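You operate a simulated robot arm through the tools that you are given. There is no shell and no other tool. Be economical: measure what you need, move in short steps, check, and stop when the job is done.

You are at the controls of a simulated robot arm. One attempt, no reset.

JOB
Take the copper jug and leave it on the green tray. Then stack the white tub that says "use next" from the top of the dining table on top of the white tub labelled "use first".

Only the result counts: the job must be done as asked and must still hold three seconds after the hand-in. Knocking over, shifting, dropping, spilling or breaking anything else fails it.

ROBOT AND FRAMES
A 7-joint arm with a two-finger parallel gripper, fixed in place. Base frame: the origin is at the foot of the arm, x ahead of it, y to its left, z up; the work surface is at about z = 0. Units: m, rad, N and s.
With the tool pointing down near the work surface it reaches from about 0.22 to 0.58 m from the base axis. Its first joint turns from -1.152 to 1.152 rad. Payload 2.5 kg.
The TCP is the grasp point between the finger pads, 0.023 m short of the fingertips. In the tool frame z runs along the fingers and y along their closing line. Largest opening 0.094 m; finger width 0.038, thickness 0.01; the body of the gripper, 0.054 by 0.096 m, starts 0.039 m behind the TCP.
Orientation is told as [roll, pitch, yaw] about the base's x, y, z axes, in that order, counted from this pose: with the fingers straight down and closing along the base's y, the tool's x points along the base's -x, its y along +y and its z along -z.

CONTROLS
- The arm moves only by the tool apply_moves. Its arguments are lists of equal length, an entry for each row: "delta_rot": the turn, a rotation vector about the tool's x, y, z in rad, a list of three; "dp": the shift along the tool's x, y, z in m, a list of three; "hand": the gripper command, from -1 (shut) to 1 (fully open), values between in proportion. In form: {"delta_rot": [[wx, wy, wz], ...], "dp": [[x, y, z], ...], "hand": [hand, ...]}. A call has 1 to 20 rows; each row is the pose to reach, as a shift and turn from the pose commanded when the call began, along the tool's axes at that moment. Each row takes 0.2 s and may step no farther than 0.05 m and 0.15 rad from the row before; otherwise, or with a gripper value out of range, the whole call is refused. Where a pose cannot be reached the arm comes as near as it can. A force on the tool above 40 N (or 10 N above the force at the start of the call, whichever is more), or a blocked arm, ends the call early, and 0.2 s more pass. Each finger travels about 0.108 m/s and halts on what it meets, pressing with about 41 N; the grip force reading is that of the motor and also rises with nothing between the fingers. The clock runs only during rows and for 0.2 s after the last one: add rows that repeat a pose to give the fingers time. The reply holds the time, the measured pose of the TCP, the force on the tool along the base axes, the opening and the grip force, in the units named above and with some noise.
- Cameras (640 x 400 px; columns grow to the right, rows downward): "scene" is fixed at [0.1092, -0.4001, 0.548]; the picture's right is [0.91, -0.43, 0.00], its down [-0.23, -0.50, -0.84] and it looks along [0.36, 0.76, -0.55] (base axes); focal length 314 px, centre (320, 200). "wrist" rides on the gripper at [-0.039, 0, -0.044] in the tool frame; the picture's right is [0.00, -1.00, 0.00], its down [0.97, 0.00, -0.24] and it looks along [0.24, 0.00, 0.97] (tool axes); focal length 218 px, centre (320, 200).
- get_image(camera): a new picture of that camera. It takes no simulated time.
- point_at(camera, pixels): there is no depth. For up to 12 entries [column, row, z] of the newest picture of that camera ("zoom" is the newest enlarged one), the place [x, y] in the base frame at which the ray of that pixel passes the height z, good to about 0.003 m. It takes no simulated time.
- inspect(camera, box): a new picture of the part [left, top, right, bottom] of that camera's present view, enlarged. It takes no simulated time.
- close_job(): hands the job in; it is judged then, once.

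Work in short steps. Measure before you move; look again where a grasp or a placing could have gone wrong, and mend it. You have 80 turns and 38 pictures in all, those below and enlarged ones among them. Open the gripper and draw the arm clear of the work before you hand the job in, unless the task says otherwise; then end with one line.

The tools are called after "Emit:" as a command line: name --argument value ..., lists and objects as JSON in quotes. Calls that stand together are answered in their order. apply_moves: Moves the arm, as the interface text tells. Its arguments: {"type":"object","properties":{"delta_rot":{"type":"array"},"dp":{"type":"array"},"hand":{"type":"array"}},"required":["delta_rot","dp","hand"]} The other tools are called the same way: get_image (camera) takes a picture; point_at (camera, pixels) gives the place at which the rays of pixels pass given heights; inspect (camera, box) takes an enlarged picture of a part of a camera's view; close_job () hands the job in.

At the start:

```text
time: 0.0
eef_pos: [0.3136, -0.074, 0.2934]
tcp_rot: [0.0, 0.0, 0.0]
wrist_force: [-0.4, -0.5, -0.3]
opening: 0.0939
grip_force: 0.1
```

scene: 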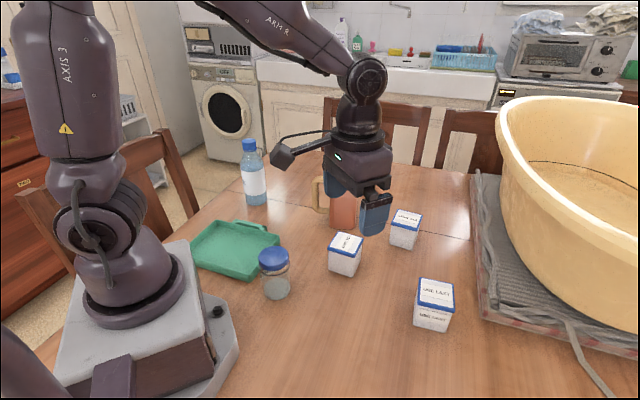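
wrist: 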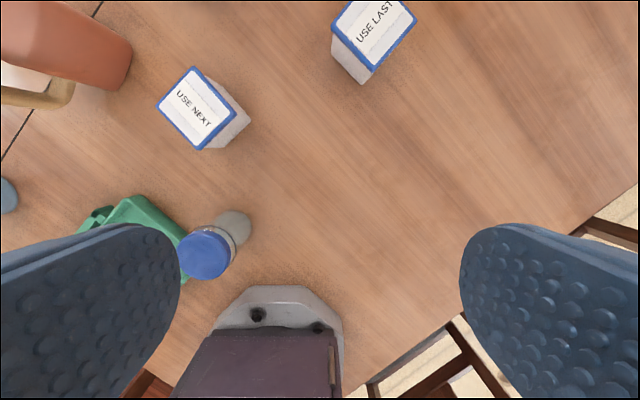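

The jug is partly hidden behind the gripper at about (343,207), and there are three tubs at (345,255), (405,230) and (434,305). I'll enlarge that area to read the labels.

Emit:
inspect --camera "scene" --box '[300, 160, 480, 340]'

Emit:
inspect --camera "scene" --box '[180, 130, 340, 310]'

```text
2.22 times, centred on (390, 250) of scene
```

zoom: 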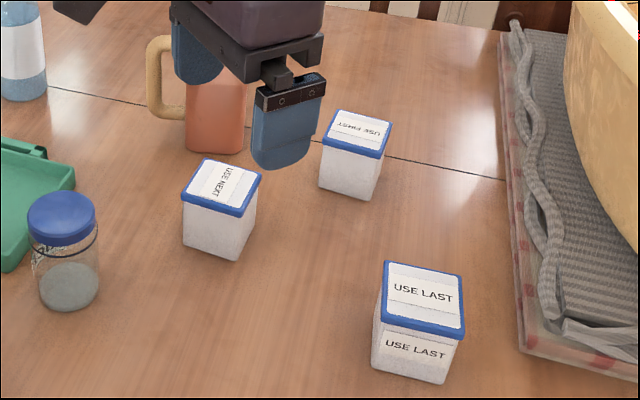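

```text
2.22 times, centred on (260, 220) of scene
```

zoom: 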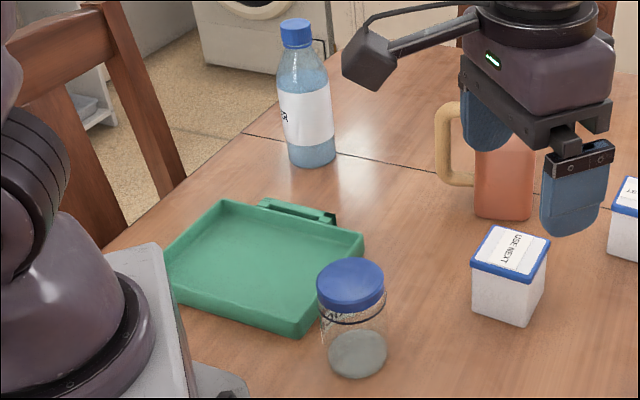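

Labels are clear: USE NEXT at (345,255), USE FIRST at (405,230), USE LAST at (434,305). I'll measure the base points of the jug, tubs and tray.

Emit:
point_at --camera "scene" --pixels '[[332, 227, 0], [354, 229, 0], [343, 229, 0], [330, 267, 0], [354, 277, 0], [364, 260, 0], [391, 243, 0], [414, 250, 0], [190, 264, 0], [249, 280, 0], [279, 243, 0.02], [220, 221, 0.02]]'

Emit:
point_at --camera "wrist" --pixels '[[195, 66, 0.05], [158, 103, 0.05], [199, 150, 0.05], [237, 113, 0.05], [250, 122, 0], [220, 148, 0], [130, 75, 0], [205, 252, 0.09]]'

```text
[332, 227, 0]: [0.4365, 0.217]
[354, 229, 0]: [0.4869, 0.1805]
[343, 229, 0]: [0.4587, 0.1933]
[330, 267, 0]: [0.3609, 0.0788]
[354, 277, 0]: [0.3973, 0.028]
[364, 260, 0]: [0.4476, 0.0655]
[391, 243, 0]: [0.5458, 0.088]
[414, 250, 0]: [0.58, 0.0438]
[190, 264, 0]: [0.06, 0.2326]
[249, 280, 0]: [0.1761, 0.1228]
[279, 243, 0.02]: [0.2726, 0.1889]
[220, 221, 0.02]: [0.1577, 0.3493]
```

```text
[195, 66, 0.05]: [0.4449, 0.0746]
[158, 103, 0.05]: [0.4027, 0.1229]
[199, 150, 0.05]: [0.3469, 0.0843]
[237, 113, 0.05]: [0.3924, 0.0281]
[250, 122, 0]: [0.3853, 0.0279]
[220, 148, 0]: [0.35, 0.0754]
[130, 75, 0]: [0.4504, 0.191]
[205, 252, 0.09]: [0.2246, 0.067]
```

Raise the arm up and over the tubs for a clear view from both cameras.

Emit:
apply_moves --delta_rot '[[0, 0, 0], [0, 0, 0], [0, 0, 0], [0, 0, 0], [0, 0, 0]]' --dp '[[-0.025, 0.01, -0.035], [-0.055, 0.03, -0.06], [-0.085, 0.06, -0.08], [-0.11, 0.09, -0.1], [-0.13, 0.11, -0.11]]' --hand '[1, 1, 1, 1, 1]'

Emit:
get_image --camera "scene"

Emit:
get_image --camera "wrist"

```text
time: 1.2
eef_pos: [0.4444, 0.0367, 0.403]
tcp_rot: [0.0, -0.001, 0.0]
wrist_force: [-0.7, 0.6, -0.3]
opening: 0.0943
grip_force: 0.1
```

```text
33 pictures are left
```

scene: 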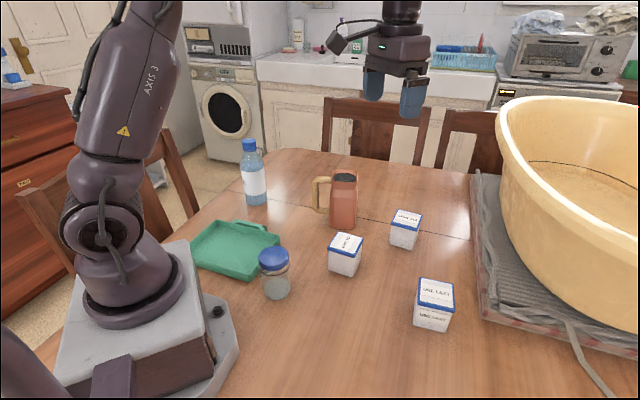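

```text
32 pictures are left
```

wrist: 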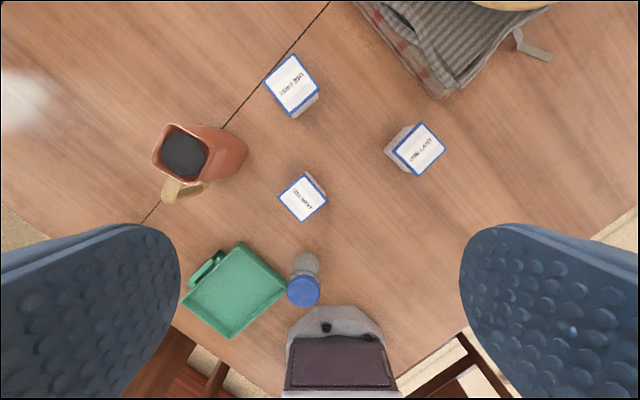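

Now everything is visible. I'll enlarge both views to measure the jug, its handle, its contents and the tubs.

Emit:
inspect --camera "scene" --box '[290, 155, 434, 245]'

Emit:
inspect --camera "wrist" --box '[140, 40, 460, 240]'

```text
4.44 times, centred on (362, 200) of scene
```

zoom: 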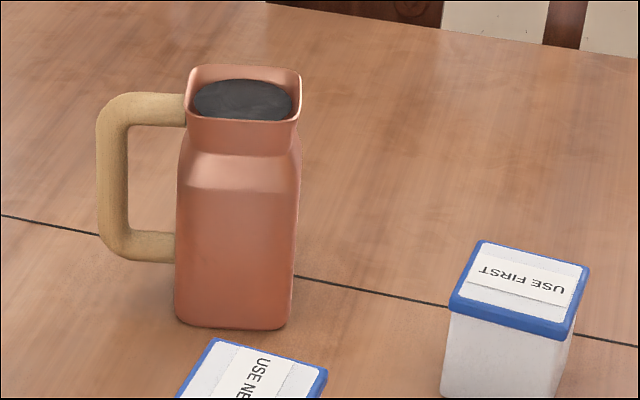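

```text
2.00 times, centred on (300, 140) of wrist
```

zoom: 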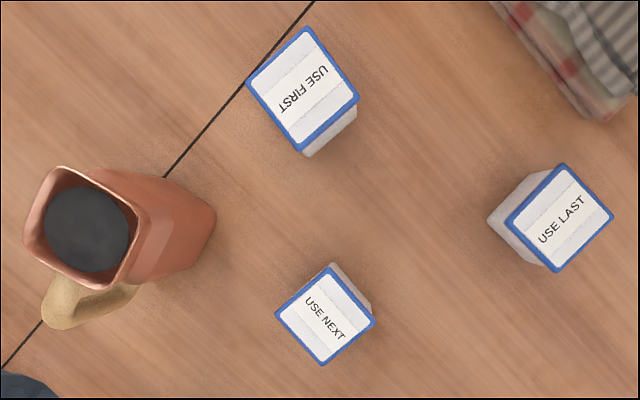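

Measure jug rim and tub tops at candidate heights from the wrist zoom, then the scene to match heights.

Emit:
point_at --camera "zoom" --pixels '[[55, 168, 0.14], [143, 182, 0.14], [125, 289, 0.14], [24, 245, 0.14], [55, 168, 0.17], [143, 182, 0.17], [125, 289, 0.17], [24, 245, 0.17], [215, 215, 0], [190, 278, 0], [45, 325, 0.1], [87, 230, 0.13]]'

Emit:
point_at --camera "scene" --pixels '[[332.5, 170.5, 0.14], [332.5, 181.5, 0.14], [357, 182, 0.14], [358, 171, 0.14], [332.5, 170.5, 0.17], [332.5, 181.5, 0.17], [357, 182, 0.17], [358, 171, 0.17], [396, 213.5, 0.06], [391, 224, 0.06], [420, 230, 0.06], [423, 215, 0.06]]'

Emit:
point_at --camera "zoom" --pixels '[[308, 26, 0.06], [246, 84, 0.06], [302, 153, 0.06], [360, 97, 0.06], [330, 265, 0.06], [275, 315, 0.06], [323, 366, 0.06], [375, 322, 0.06], [562, 163, 0.06], [504, 222, 0.06], [557, 272, 0.06], [614, 214, 0.06]]'

```text
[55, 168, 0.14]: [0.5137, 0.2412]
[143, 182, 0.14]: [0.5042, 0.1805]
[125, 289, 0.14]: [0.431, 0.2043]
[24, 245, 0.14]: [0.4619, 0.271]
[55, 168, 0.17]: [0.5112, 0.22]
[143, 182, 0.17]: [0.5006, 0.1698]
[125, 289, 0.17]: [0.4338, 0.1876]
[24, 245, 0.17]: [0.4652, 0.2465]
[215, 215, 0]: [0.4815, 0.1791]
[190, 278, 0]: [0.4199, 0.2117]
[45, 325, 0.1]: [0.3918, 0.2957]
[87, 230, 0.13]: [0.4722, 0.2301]
```

```text
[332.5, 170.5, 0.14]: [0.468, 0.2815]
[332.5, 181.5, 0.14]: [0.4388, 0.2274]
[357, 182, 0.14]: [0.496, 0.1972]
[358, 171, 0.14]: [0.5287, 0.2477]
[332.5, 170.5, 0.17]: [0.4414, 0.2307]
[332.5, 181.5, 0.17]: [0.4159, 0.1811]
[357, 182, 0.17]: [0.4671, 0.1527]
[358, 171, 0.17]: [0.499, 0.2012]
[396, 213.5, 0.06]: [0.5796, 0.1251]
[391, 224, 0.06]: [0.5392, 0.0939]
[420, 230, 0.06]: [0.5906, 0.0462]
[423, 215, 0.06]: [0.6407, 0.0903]
```

```text
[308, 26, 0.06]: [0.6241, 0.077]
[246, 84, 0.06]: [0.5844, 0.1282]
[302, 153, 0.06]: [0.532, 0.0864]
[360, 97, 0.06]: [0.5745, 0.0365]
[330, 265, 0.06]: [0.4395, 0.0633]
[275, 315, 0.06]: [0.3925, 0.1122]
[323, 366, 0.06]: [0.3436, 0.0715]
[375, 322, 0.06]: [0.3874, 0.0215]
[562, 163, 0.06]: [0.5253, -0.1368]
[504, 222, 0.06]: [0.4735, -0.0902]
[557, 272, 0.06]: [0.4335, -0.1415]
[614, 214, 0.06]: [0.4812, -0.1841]
```

The tub tops are about 0.068 m across, the jug rim is at z≈0.153 and the centre is near (0.47,0.22) with the handle pointing along (-0.88,0.47). Next I'll measure the tray, bottle and jar.

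Emit:
point_at --camera "wrist" --pixels '[[243, 243, 0.02], [287, 285, 0.02], [232, 338, 0.02], [183, 295, 0.02], [196, 280, 0.03], [216, 255, 0.03], [303, 291, 0.08], [306, 262, 0], [235, 290, 0.005]]'

Emit:
point_at --camera "scene" --pixels '[[255, 204, 0], [249, 140, 0.18], [249, 140, 0.2], [220, 221, 0.02], [190, 264, 0], [249, 280, 0.0], [279, 243, 0.02], [275, 297, 0], [234, 248, 0.005]]'

Emit:
inspect --camera "wrist" --box '[160, 220, 352, 340]'

```text
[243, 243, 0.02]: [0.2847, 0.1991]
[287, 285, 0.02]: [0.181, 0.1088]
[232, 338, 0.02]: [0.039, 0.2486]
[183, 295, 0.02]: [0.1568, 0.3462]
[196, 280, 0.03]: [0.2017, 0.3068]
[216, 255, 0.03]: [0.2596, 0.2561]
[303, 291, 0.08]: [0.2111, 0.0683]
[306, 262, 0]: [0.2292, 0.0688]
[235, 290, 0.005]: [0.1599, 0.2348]
```

```text
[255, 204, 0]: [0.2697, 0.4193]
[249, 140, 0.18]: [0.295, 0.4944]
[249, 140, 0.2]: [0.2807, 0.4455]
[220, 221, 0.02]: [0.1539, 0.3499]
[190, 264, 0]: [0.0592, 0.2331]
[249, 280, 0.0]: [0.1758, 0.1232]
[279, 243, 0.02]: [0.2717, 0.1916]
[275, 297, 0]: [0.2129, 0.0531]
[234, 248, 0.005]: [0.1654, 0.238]
```

```text
3.33 times, centred on (256, 280) of wrist
```

zoom: 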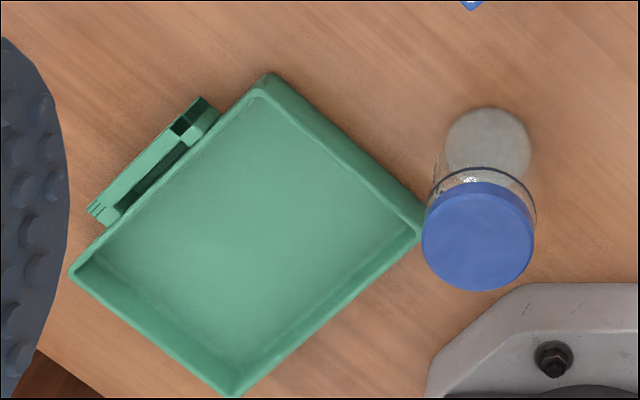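

Tray centre is about (0.17,0.23); the bottle is near (0.27,0.42) and the jar near (0.22,0.068). Next I hover over the jug with the fingers turned to close across its handle-free faces (yaw -0.49).

Emit:
apply_moves --delta_rot '[[0, 0, 0.1], [0, 0, 0.2], [0, 0, 0.3], [0, 0, 0.4], [0, 0, 0.49], [0, 0, 0.49]]' --dp '[[-0.005, 0.035, 0.02], [-0.01, 0.075, 0.04], [-0.016, 0.11, 0.065], [-0.021, 0.15, 0.09], [-0.026, 0.181, 0.12], [-0.026, 0.181, 0.133]]' --hand '[1, 1, 1, 1, 1, 1]'

Emit:
get_image --camera "wrist"

Emit:
get_image --camera "scene"

```text
time: 2.6
eef_pos: [0.47, 0.2175, 0.2698]
tcp_rot: [0.001, -0.001, -0.491]
wrist_force: [0.0, -0.3, -1.0]
opening: 0.0941
grip_force: 0.1
```

```text
28 pictures are left
```

wrist: 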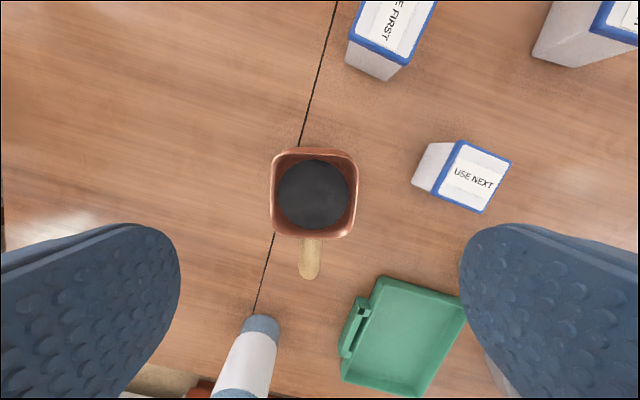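

```text
27 pictures are left
```

scene: 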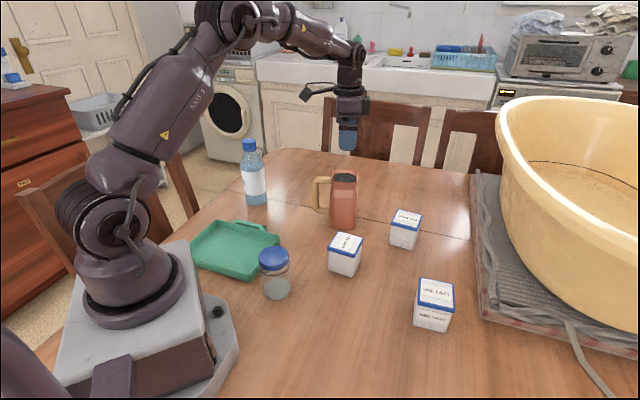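

Jug rim spans columns 271-357, rows 148-238, square to the gripper. Compute the rim centre.

Emit:
point_at --camera "wrist" --pixels '[[271, 193, 0.153], [357, 193, 0.153], [314, 148, 0.153], [314, 238, 0.153], [314, 193, 0.153], [309, 275, 0.13]]'

Emit:
inspect --camera "wrist" --box '[240, 130, 400, 290]'

```text
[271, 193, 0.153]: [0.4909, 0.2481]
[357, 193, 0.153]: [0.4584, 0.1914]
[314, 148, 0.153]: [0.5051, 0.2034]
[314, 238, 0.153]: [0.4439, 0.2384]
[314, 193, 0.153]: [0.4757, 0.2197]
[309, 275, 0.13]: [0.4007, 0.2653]
```

```text
2.50 times, centred on (320, 210) of wrist
```

zoom: 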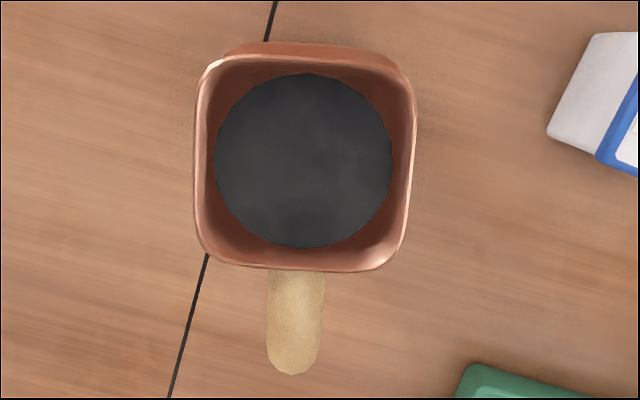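

Centre is (0.475,0.220), the rim is about 0.065 wide, and the jug sits about 2° further clockwise than the gripper. I'll shift by a few mm and descend to z 0.13 with the fingers open.

Emit:
apply_moves --delta_rot '[[0, 0, 0.035], [0, 0, 0.035], [0, 0, 0.035], [0, 0, 0.035], [0, 0, 0.035], [0, 0, 0.035]]' --dp '[[-0.003, 0.005, 0.02], [-0.003, 0.005, 0.05], [-0.003, 0.005, 0.08], [-0.003, 0.005, 0.11], [-0.003, 0.005, 0.13], [-0.003, 0.005, 0.14]]' --hand '[1, 1, 1, 1, 1, 1]'

Emit:
inspect --camera "scene" --box '[280, 120, 440, 240]'

Emit:
get_image --camera "wrist"

```text
time: 4.0
eef_pos: [0.4732, 0.2198, 0.1313]
tcp_rot: [0.0, 0.001, -0.525]
wrist_force: [0.4, -0.5, 0.6]
opening: 0.0942
grip_force: 0.1
```

```text
3.33 times, centred on (360, 180) of scene
```

zoom: 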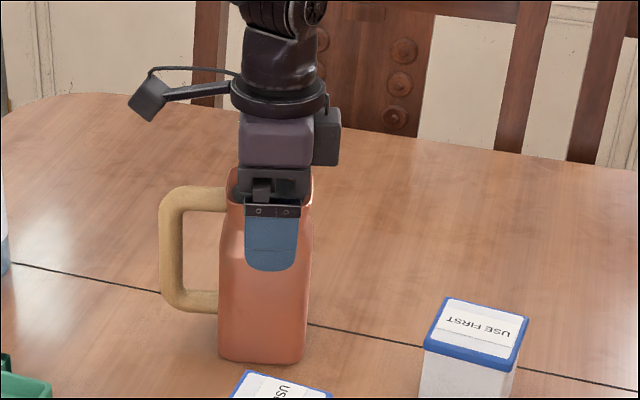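

```text
24 pictures are left
```

wrist: 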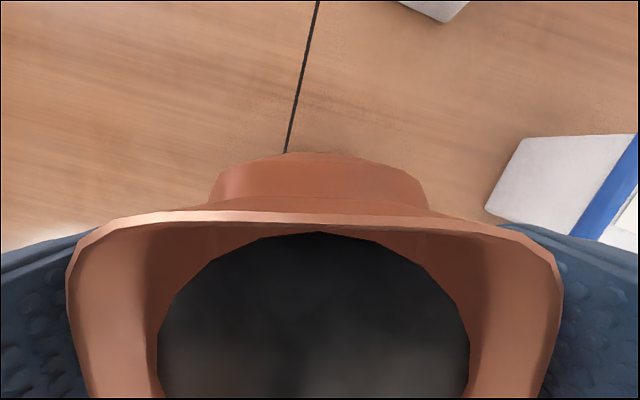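

The rim (columns 66-562) sits centred between the fingers, with no contact force. Close the gripper.

Emit:
apply_moves --delta_rot '[[0, 0, 0], [0, 0, 0], [0, 0, 0], [0, 0, 0], [0, 0, 0]]' --dp '[[0, 0, 0], [0, 0, 0], [0, 0, 0], [0, 0, 0], [0, 0, 0]]' --hand '[0.5, 0.3, 0, -0.5, -1]'

```text
time: 5.2
eef_pos: [0.4738, 0.22, 0.1308]
tcp_rot: [-0.002, -0.001, -0.526]
wrist_force: [0.4, 1.1, 0.3]
opening: 0.0715
grip_force: 41.1
```

Gripped at 0.0715 m opening with 41 N. Lift slowly and straight up a little to check the hold.

Emit:
apply_moves --delta_rot '[[0, 0, 0], [0, 0, 0], [0, 0, 0], [0, 0, 0], [0, 0, 0], [0, 0, 0], [0, 0, 0]]' --dp '[[0, 0, -0.005], [0, 0, -0.015], [0, 0, -0.03], [0, 0, -0.045], [0, 0, -0.055], [0, 0, -0.06], [0, 0, -0.06]]' --hand '[-1, -1, -1, -1, -1, -1, -1]'

Emit:
inspect --camera "scene" --box '[200, 80, 440, 240]'

```text
time: 6.8
eef_pos: [0.4723, 0.2211, 0.1921]
tcp_rot: [-0.001, 0.0, -0.525]
wrist_force: [0.5, -0.2, -3.3]
opening: 0.0714
grip_force: 40.9
```

```text
2.50 times, centred on (320, 160) of scene
```

zoom: 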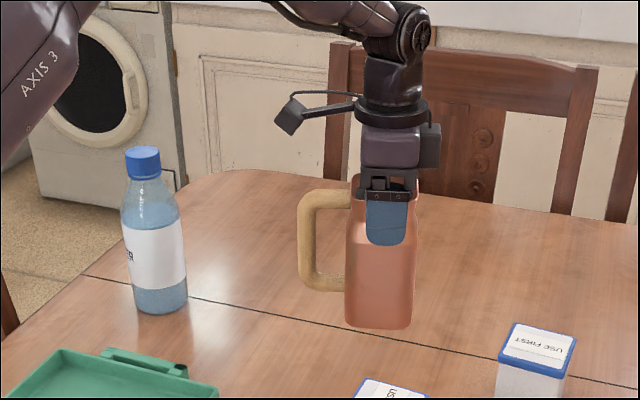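

Held upright with the bottom about 6 cm up. I'll carry it slowly toward (0.18,0.232) above the tray, clear of the jar and bottle.

Emit:
apply_moves --delta_rot '[[0, 0, 0], [0, 0, 0], [0, 0, 0], [0, 0, 0], [0, 0, 0], [0, 0, 0], [0, 0, 0], [0, 0, 0], [0, 0, 0], [0, 0, 0], [0, 0, 0], [0, 0, 0], [0, 0, 0], [0, 0, 0], [0, 0, 0], [0, 0, 0], [0, 0, 0]]' --dp '[[0.003, -0.001, -0.002], [0.01, -0.005, -0.006], [0.023, -0.012, -0.012], [0.041, -0.022, -0.018], [0.062, -0.033, -0.02], [0.083, -0.044, -0.02], [0.106, -0.056, -0.02], [0.129, -0.068, -0.02], [0.152, -0.081, -0.02], [0.175, -0.093, -0.02], [0.196, -0.104, -0.02], [0.217, -0.115, -0.02], [0.235, -0.125, -0.02], [0.248, -0.132, -0.02], [0.255, -0.136, -0.02], [0.258, -0.137, -0.02], [0.258, -0.137, -0.02]]' --hand '[-1, -1, -1, -1, -1, -1, -1, -1, -1, -1, -1, -1, -1, -1, -1, -1, -1]'

Emit:
get_image --camera "scene"

```text
time: 10.4
eef_pos: [0.1835, 0.2309, 0.2113]
tcp_rot: [0.002, 0.002, -0.525]
wrist_force: [-0.1, -0.2, -2.8]
opening: 0.0715
grip_force: 41.1
```

```text
22 pictures are left
```

scene: 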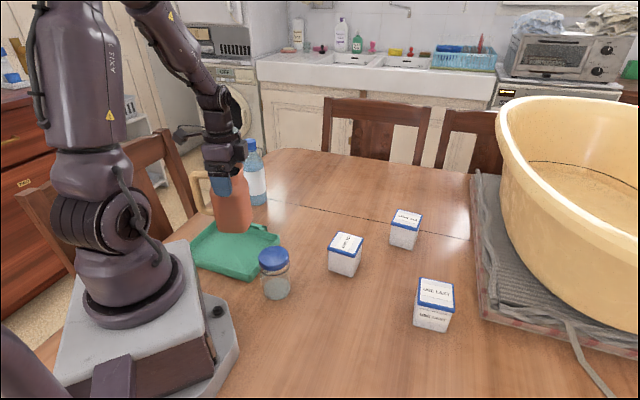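

The jug is over the tray, but the tray centre is about (0.166,0.226), so I'll shift 1.5 cm inward and lower to just above the floor.

Emit:
apply_moves --delta_rot '[[0, 0, 0], [0, 0, 0], [0, 0, 0], [0, 0, 0], [0, 0, 0], [0, 0, 0], [0, 0, 0], [0, 0, 0]]' --dp '[[0.004, -0.003, 0], [0.009, -0.008, 0], [0.012, -0.0104, 0.005], [0.012, -0.0104, 0.018], [0.012, -0.0104, 0.033], [0.012, -0.0104, 0.048], [0.012, -0.0104, 0.058], [0.012, -0.0104, 0.062]]' --hand '[-1, -1, -1, -1, -1, -1, -1, -1]'

Emit:
inspect --camera "scene" --box '[160, 150, 320, 310]'

```text
time: 12.2
eef_pos: [0.1668, 0.2273, 0.149]
tcp_rot: [0.0, 0.001, -0.524]
wrist_force: [0.6, -0.2, -4.1]
opening: 0.0714
grip_force: 41.2
```

```text
2.50 times, centred on (240, 230) of scene
```

zoom: 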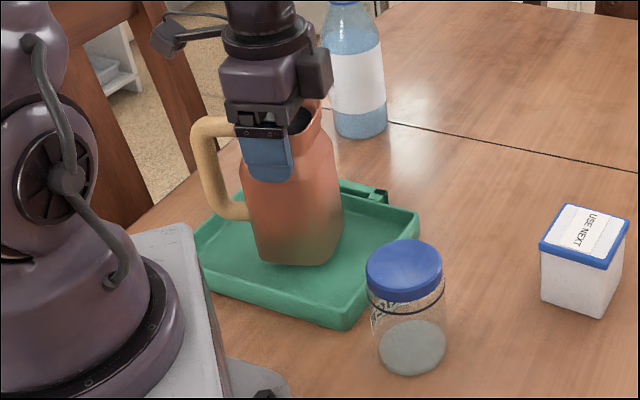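

The jug sits well within the tray walls with the handle clear of them. Lower in 2-3 mm steps until contact shows.

Emit:
apply_moves --delta_rot '[[0, 0, 0], [0, 0, 0], [0, 0, 0], [0, 0, 0], [0, 0, 0]]' --dp '[[0, 0, 0.003], [0, 0, 0.006], [0, 0, 0.009], [0, 0, 0.011], [0, 0, 0.0125]]' --hand '[-1, -1, -1, -1, -1]'

```text
time: 13.4
eef_pos: [0.1679, 0.227, 0.1365]
tcp_rot: [0.001, 0.001, -0.525]
wrist_force: [-0.6, -0.6, 5.5]
opening: 0.0713
grip_force: 41.0
```

The force went from -4 to +5.5 N, so the jug is resting on the tray. Open the fingers gently in place.

Emit:
apply_moves --delta_rot '[[0, 0, 0], [0, 0, 0], [0, 0, 0], [0, 0, 0], [0, 0, 0]]' --dp '[[0, 0, 0], [0, 0, 0], [0, 0, 0], [0, 0, 0], [0, 0, 0]]' --hand '[0.6, 0.75, 0.9, 1, 1]'

Emit:
get_image --camera "wrist"

```text
time: 14.6
eef_pos: [0.1665, 0.227, 0.1374]
tcp_rot: [0.0, -0.002, -0.525]
wrist_force: [-0.2, -0.9, -1.0]
opening: 0.0942
grip_force: 0.0
```

```text
20 pictures are left
```

wrist: 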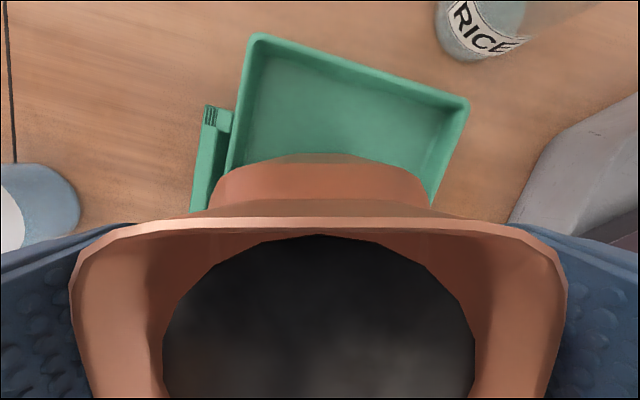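

Both fingers are clear of the rim. Withdraw straight up and then look at the jug on the tray.

Emit:
apply_moves --delta_rot '[[0, 0, 0], [0, 0, 0], [0, 0, 0], [0, 0, 0], [0, 0, 0], [0, 0, 0]]' --dp '[[0, 0, -0.01], [0, 0, -0.03], [0, 0, -0.06], [0, 0, -0.1], [0, 0, -0.14], [0, 0, -0.16]]' --hand '[1, 1, 1, 1, 1, 1]'

Emit:
get_image --camera "wrist"

Emit:
inspect --camera "scene" --box '[160, 150, 320, 310]'

```text
time: 16.0
eef_pos: [0.1667, 0.2265, 0.2993]
tcp_rot: [0.001, -0.001, -0.526]
wrist_force: [0.7, -0.1, 0.3]
opening: 0.0942
grip_force: 0.0
```

```text
19 pictures are left
```

wrist: 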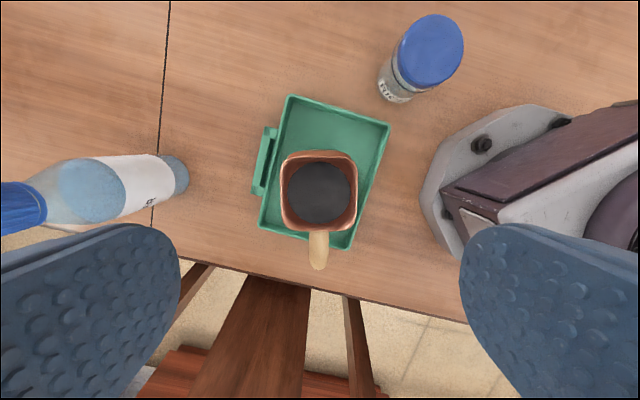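

```text
2.50 times, centred on (240, 230) of scene
```

zoom: 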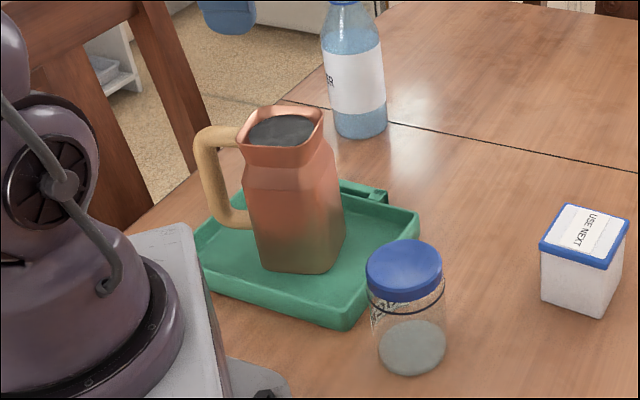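

The jug is upright on the tray. Before moving to the tubs I'll check how near the basin and mat are to the USE FIRST tub.

Emit:
point_at --camera "scene" --pixels '[[497, 125, 0.25], [497, 125, 0.2], [510, 190, 0.15], [535, 260, 0.05], [480, 180, 0.0], [478, 285, 0.0], [512, 210, 0.1]]'

```text
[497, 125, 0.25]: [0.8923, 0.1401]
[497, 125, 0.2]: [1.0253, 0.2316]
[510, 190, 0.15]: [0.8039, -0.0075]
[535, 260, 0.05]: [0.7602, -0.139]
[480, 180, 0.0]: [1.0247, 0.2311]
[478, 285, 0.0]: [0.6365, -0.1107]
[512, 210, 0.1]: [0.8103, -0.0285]
```

The basin is at least 0.2 m beyond that tub, so it is no obstacle. Move to a hover above USE NEXT (0.393,0.066) with yaw about -0.84.

Emit:
apply_moves --delta_rot '[[0, 0, 0], [0, 0, 0.05], [0, 0, 0.1], [0, 0, 0.15], [0, 0, 0.2], [0, 0, 0.25], [0, 0, 0.3], [0, 0, 0.315]]' --dp '[[-0.02, -0.002, 0], [-0.06, -0.005, 0], [-0.1, -0.009, 0], [-0.14, -0.013, 0.0], [-0.18, -0.016, 0.01], [-0.22, -0.02, 0.02], [-0.255, -0.023, 0.03], [-0.2757, -0.0252, 0.04]]' --hand '[1, 1, 1, 1, 1, 1, 1, 1]'

Emit:
get_image --camera "wrist"

```text
time: 17.8
eef_pos: [0.3922, 0.0673, 0.2574]
tcp_rot: [-0.001, 0.001, -0.84]
wrist_force: [0.7, -0.2, -0.4]
opening: 0.0938
grip_force: 0.0
```

```text
17 pictures are left
```

wrist: 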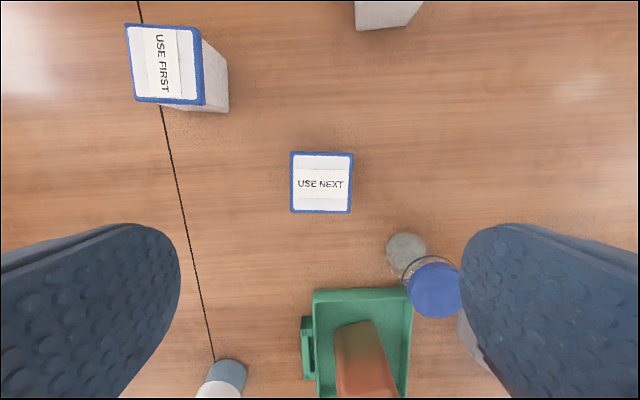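

USE NEXT spans columns 290-354, rows 152-214 and looks aligned. Enlarge for angle and centre of both tubs.

Emit:
inspect --camera "wrist" --box '[100, 10, 388, 230]'

Emit:
point_at --camera "wrist" --pixels '[[292, 152, 0.06], [354, 153, 0.06], [352, 214, 0.06], [290, 212, 0.06], [292, 152, 0.07], [354, 153, 0.07], [352, 214, 0.07], [290, 212, 0.07], [125, 24, 0.07], [201, 29, 0.07], [206, 104, 0.07], [135, 101, 0.07]]'

```text
1.82 times, centred on (244, 120) of wrist
```

zoom: 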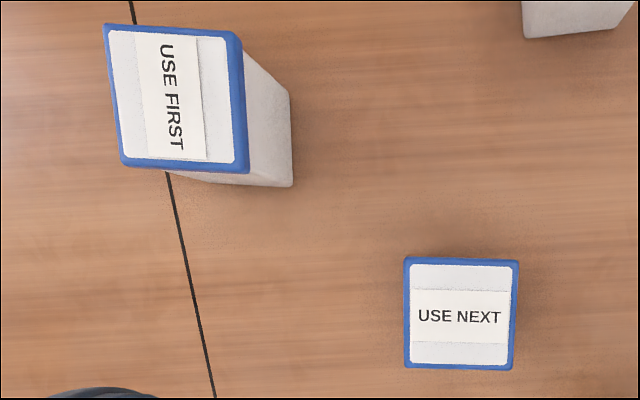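

```text
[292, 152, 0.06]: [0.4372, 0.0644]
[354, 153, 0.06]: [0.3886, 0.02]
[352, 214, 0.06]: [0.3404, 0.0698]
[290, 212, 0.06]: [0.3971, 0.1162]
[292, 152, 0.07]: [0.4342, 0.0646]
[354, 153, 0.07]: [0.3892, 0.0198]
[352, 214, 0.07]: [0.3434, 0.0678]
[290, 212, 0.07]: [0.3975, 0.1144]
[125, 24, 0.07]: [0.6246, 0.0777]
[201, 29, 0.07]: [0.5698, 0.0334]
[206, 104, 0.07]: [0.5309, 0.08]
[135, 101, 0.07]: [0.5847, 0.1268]
```

NEXT centre is (0.391,0.067), angle 41° matches the closing line; FIRST centre is about (0.577,0.080), lid height about 0.07. Descend to z 0.05 around USE NEXT.

Emit:
apply_moves --delta_rot '[[0, 0, 0], [0, 0, 0], [0, 0, 0], [0, 0, 0], [0, 0, 0], [0, 0, 0], [0, 0, 0], [0, 0, 0]]' --dp '[[0, -0.001, 0.03], [0, -0.001, 0.07], [0, -0.001, 0.11], [0, -0.001, 0.14], [0, -0.001, 0.165], [0, -0.001, 0.185], [0, -0.001, 0.2], [0, -0.001, 0.207]]' --hand '[1, 1, 1, 1, 1, 1, 1, 1]'

Emit:
inspect --camera "scene" --box '[280, 160, 440, 300]'

```text
time: 19.6
eef_pos: [0.3917, 0.0678, 0.0505]
tcp_rot: [0.0, 0.0, -0.84]
wrist_force: [-0.3, 0.0, -0.7]
opening: 0.094
grip_force: 0.1
```

```text
2.86 times, centred on (360, 230) of scene
```

zoom: 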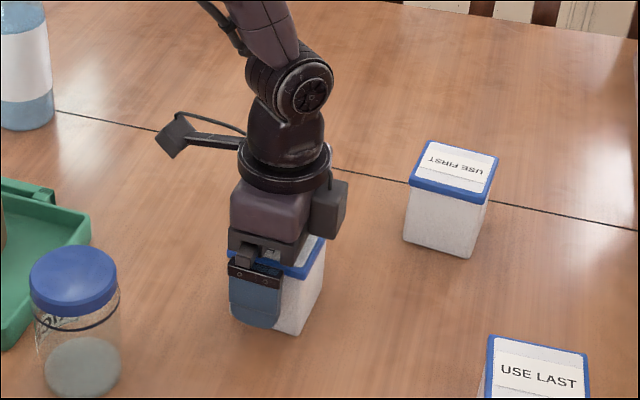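

The fingers straddle the tub with no contact. Close gradually, then lift a little.

Emit:
apply_moves --delta_rot '[[0, 0, 0], [0, 0, 0], [0, 0, 0], [0, 0, 0], [0, 0, 0], [0, 0, 0]]' --dp '[[0, 0, 0], [0, 0, 0], [0, 0, 0], [0, 0, 0], [0, 0, 0], [0, 0, 0]]' --hand '[0.6, 0.4, 0.2, -0.2, -1, -1]'

Emit:
apply_moves --delta_rot '[[0, 0, 0], [0, 0, 0], [0, 0, 0], [0, 0, 0], [0, 0, 0], [0, 0, 0], [0, 0, 0], [0, 0, 0], [0, 0, 0]]' --dp '[[0, 0, -0.005], [0, 0, -0.015], [0, 0, -0.03], [0, 0, -0.05], [0, 0, -0.07], [0, 0, -0.09], [0, 0, -0.105], [0, 0, -0.115], [0, 0, -0.12]]' --hand '[-1, -1, -1, -1, -1, -1, -1, -1, -1]'

Emit:
get_image --camera "scene"

```text
time: 21.0
eef_pos: [0.3912, 0.0662, 0.0496]
tcp_rot: [-0.002, 0.0, -0.84]
wrist_force: [0.3, 1.8, 0.4]
opening: 0.0617
grip_force: 40.9
```

```text
time: 23.0
eef_pos: [0.3923, 0.0674, 0.1706]
tcp_rot: [-0.001, -0.001, -0.84]
wrist_force: [-1.3, 0.1, -1.6]
opening: 0.0618
grip_force: 40.5
```

```text
14 pictures are left
```

scene: 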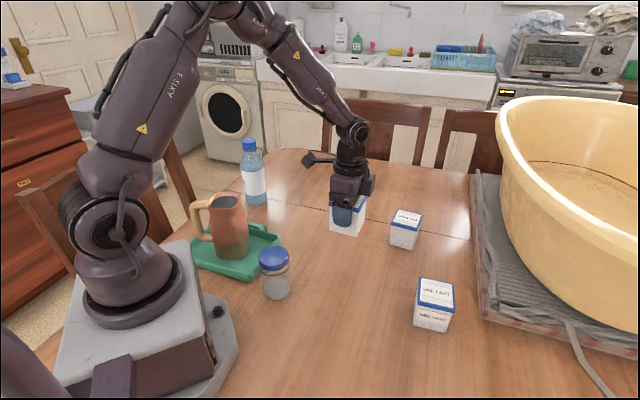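

The tub is held at 0.0618 m and lifted 12 cm. All three views agree USE FIRST is centred at (0.577,0.080) with its lid at 0.07, so I carry it over there at height.

Emit:
apply_moves --delta_rot '[[0, 0, 0], [0, 0, 0], [0, 0, 0.01], [0, 0, 0.02], [0, 0, 0.02], [0, 0, 0.02], [0, 0, 0.02], [0, 0, 0.02], [0, 0, 0.02]]' --dp '[[-0.006, 0.008, 0], [-0.02, 0.026, 0], [-0.038, 0.049, 0], [-0.057, 0.073, 0], [-0.076, 0.097, 0], [-0.094, 0.12, 0], [-0.108, 0.138, 0], [-0.114, 0.1459, 0], [-0.114, 0.1459, 0]]' --hand '[-1, -1, -1, -1, -1, -1, -1, -1, -1]'

Emit:
inspect --camera "scene" --box '[340, 140, 480, 260]'

Emit:
get_image --camera "wrist"

```text
time: 25.0
eef_pos: [0.577, 0.0787, 0.1688]
tcp_rot: [-0.001, 0.0, -0.859]
wrist_force: [-0.3, 0.2, -2.0]
opening: 0.0618
grip_force: 40.8
```

```text
3.33 times, centred on (410, 200) of scene
```

zoom: 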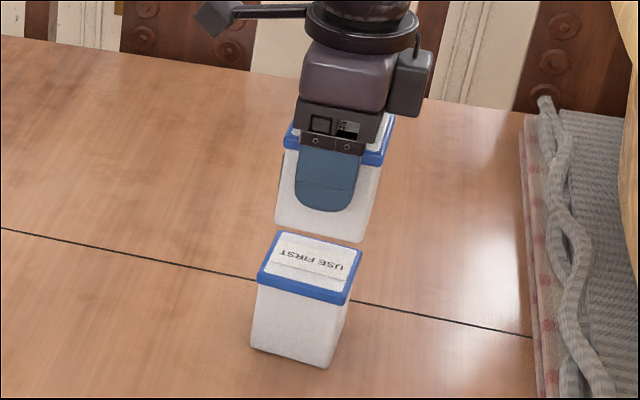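

```text
12 pictures are left
```

wrist: 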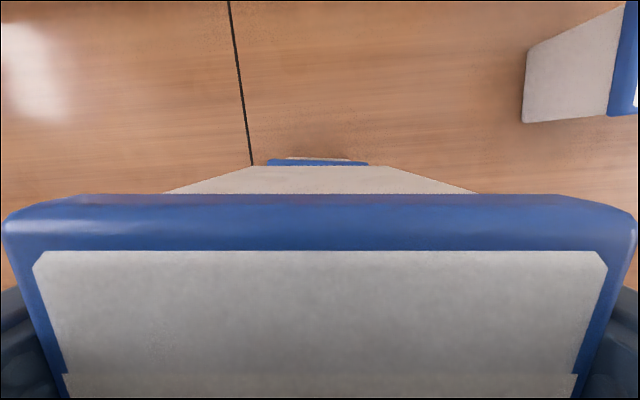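

Reach is fine and lateral alignment is good (FIRST lid edge columns 267-368, NEXT body edge 250-390). I'll measure the visible FIRST lid edge for the other axis.

Emit:
inspect --camera "wrist" --box '[240, 130, 400, 210]'

Emit:
point_at --camera "wrist" --pixels '[[267, 165, 0.07], [368, 165, 0.07], [317.5, 160, 0.06], [317.5, 166, 0.07], [250, 166, 0.119], [390, 166, 0.119], [318, 157, 0.0]]'

```text
4.00 times, centred on (320, 170) of wrist
```

zoom: 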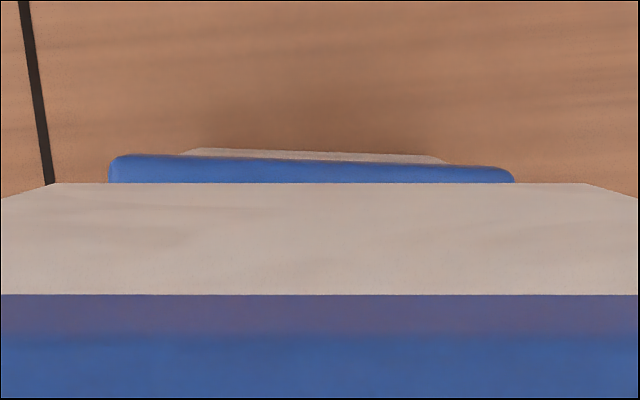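

```text
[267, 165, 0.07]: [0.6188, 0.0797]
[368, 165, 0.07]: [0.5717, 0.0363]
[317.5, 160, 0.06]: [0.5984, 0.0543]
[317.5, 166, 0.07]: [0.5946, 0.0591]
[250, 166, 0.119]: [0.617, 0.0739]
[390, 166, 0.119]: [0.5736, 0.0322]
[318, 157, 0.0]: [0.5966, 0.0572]
```

Alignment is within about 1-2 mm, with FIRST rotated about 2° clockwise. I'll correct that and descend to just above the lid.

Emit:
apply_moves --delta_rot '[[0, 0, 0.02], [0, 0, 0.036], [0, 0, 0.036], [0, 0, 0.036], [0, 0, 0.036]]' --dp '[[-0.001, 0, 0], [-0.001, 0, 0.01], [-0.001, 0, 0.022], [-0.001, 0, 0.032], [-0.001, 0, 0.037]]' --hand '[-1, -1, -1, -1, -1]'

Emit:
inspect --camera "scene" --box '[340, 140, 480, 260]'

Emit:
inspect --camera "wrist" --box '[240, 130, 400, 210]'

```text
time: 26.2
eef_pos: [0.5772, 0.0789, 0.1326]
tcp_rot: [0.0, 0.002, -0.896]
wrist_force: [0.6, 0.6, -1.9]
opening: 0.0618
grip_force: 41.2
```

```text
3.33 times, centred on (410, 200) of scene
```

zoom: 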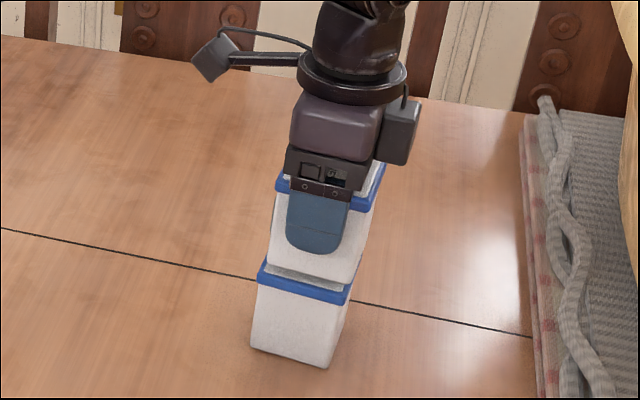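

```text
4.00 times, centred on (320, 170) of wrist
```

zoom: 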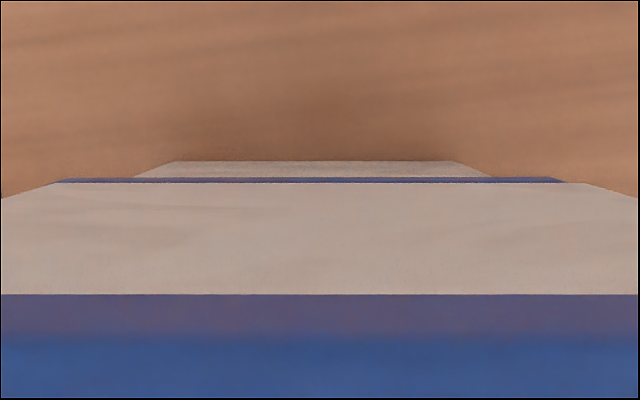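

Parallel and centred within about 1 mm. Lower in small steps until contact.

Emit:
apply_moves --delta_rot '[[0, 0, 0], [0, 0, 0], [0, 0, 0], [0, 0, 0], [0, 0, 0]]' --dp '[[0, 0, 0.003], [0, 0, 0.006], [0, 0, 0.008], [0, 0, 0.01], [0, 0, 0.0115]]' --hand '[-1, -1, -1, -1, -1]'

```text
time: 27.4
eef_pos: [0.5803, 0.0787, 0.1256]
tcp_rot: [0.003, -0.001, -0.895]
wrist_force: [-8.0, -1.5, 22.7]
opening: 0.0617
grip_force: 40.9
```

Contact is a bit early (about z 0.126), with 23 N of push. Back off about 4 mm to relieve it.

Emit:
apply_moves --delta_rot '[[0, 0, 0], [0, 0, 0], [0, 0, 0]]' --dp '[[0, 0, -0.002], [0, 0, -0.0045], [0, 0, -0.0045]]' --hand '[-1, -1, -1]'

Emit:
inspect --camera "scene" --box '[340, 140, 480, 260]'

Emit:
inspect --camera "wrist" --box '[240, 130, 400, 210]'

```text
time: 28.2
eef_pos: [0.5779, 0.0772, 0.1247]
tcp_rot: [0.002, 0.002, -0.897]
wrist_force: [3.1, -0.9, 7.5]
opening: 0.0619
grip_force: 40.9
```

```text
3.33 times, centred on (410, 200) of scene
```

zoom: 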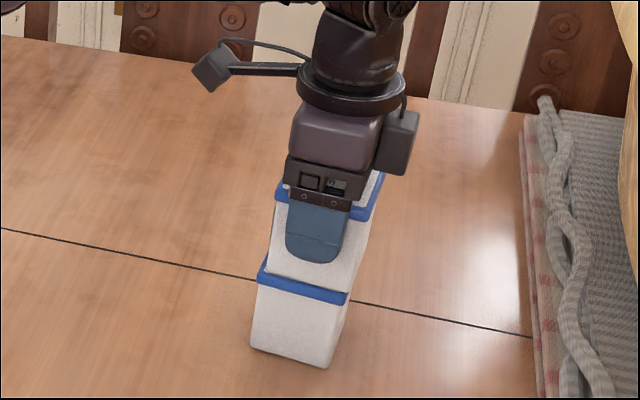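

```text
4.00 times, centred on (320, 170) of wrist
```

zoom: 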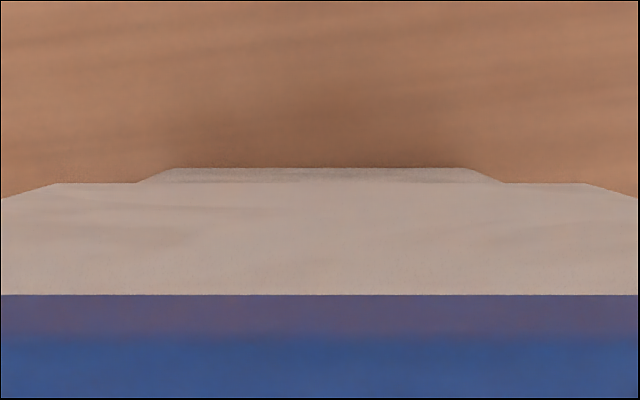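

USE FIRST hasn't moved, USE NEXT rests on it aligned, and contact is a light 7 N. Release gradually.

Emit:
apply_moves --delta_rot '[[0, 0, 0], [0, 0, 0], [0, 0, 0], [0, 0, 0], [0, 0, 0], [0, 0, 0]]' --dp '[[0, 0, -0.001], [0, 0, -0.001], [0, 0, -0.001], [0, 0, -0.001], [0, 0, -0.001], [0, 0, -0.001]]' --hand '[0.4, 0.5, 0.65, 0.8, 1, 1]'

Emit:
inspect --camera "scene" --box '[340, 140, 480, 260]'

```text
time: 29.6
eef_pos: [0.5787, 0.0776, 0.1267]
tcp_rot: [-0.001, 0.0, -0.896]
wrist_force: [0.2, -0.5, 0.5]
opening: 0.0939
grip_force: 0.1
```

```text
3.33 times, centred on (410, 200) of scene
```

zoom: 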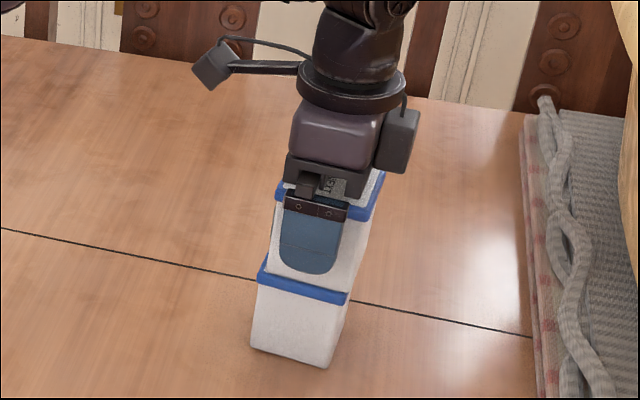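

The fingers are open and the stack is steady. Lift straight up, then back away.

Emit:
apply_moves --delta_rot '[[0, 0, 0], [0, 0, 0], [0, 0, 0], [0, 0, 0], [0, 0, 0], [0, 0, 0], [0, 0, 0], [0, 0, 0], [0, 0, 0], [0, 0, 0]]' --dp '[[0, 0, -0.008], [0, 0, -0.025], [0, 0, -0.045], [0, 0, -0.07], [0, 0, -0.09], [0, 0, -0.11], [0.025, -0.025, -0.13], [0.05, -0.05, -0.15], [0.08, -0.08, -0.16], [0.1, -0.1, -0.16]]' --hand '[1, 1, 1, 1, 1, 1, 1, 1, 1, 1]'

Emit:
get_image --camera "scene"

Emit:
get_image --camera "wrist"

```text
time: 31.8
eef_pos: [0.4371, 0.0918, 0.2867]
tcp_rot: [0.0, 0.0, -0.896]
wrist_force: [-0.3, -0.6, 0.5]
opening: 0.0941
grip_force: 0.0
```

```text
5 pictures are left
```

scene: 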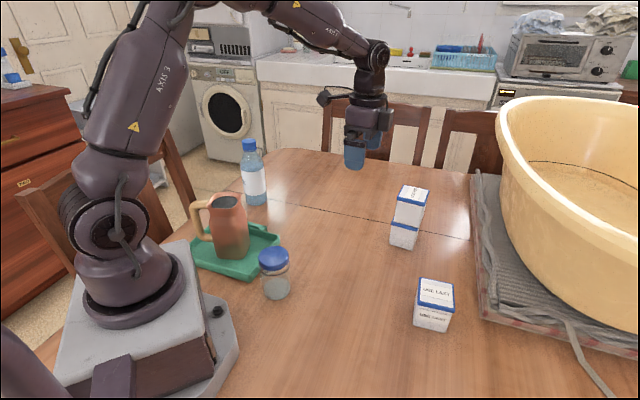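

```text
4 pictures are left
```

wrist: 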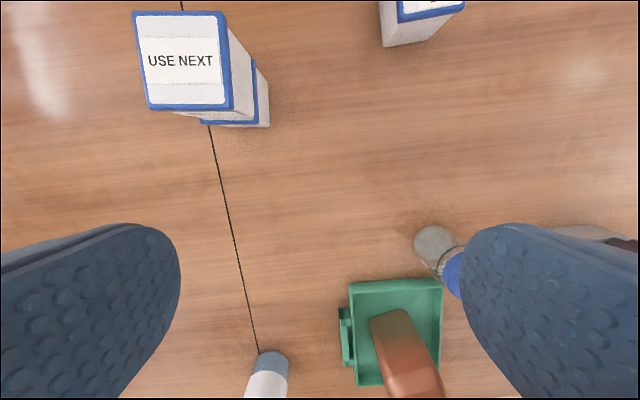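

The stack at (408,217) is straight and steady, the jug stands on the tray, everything else is where it was, and the arm is clear with the gripper open. Handing in.

Emit:
close_job

```text
The job is handed in.
```

The copper jug is standing on the green tray and the "use next" tub is stacked on the "use first" tub; nothing else looked moved in the last pictures, and the job is handed in.
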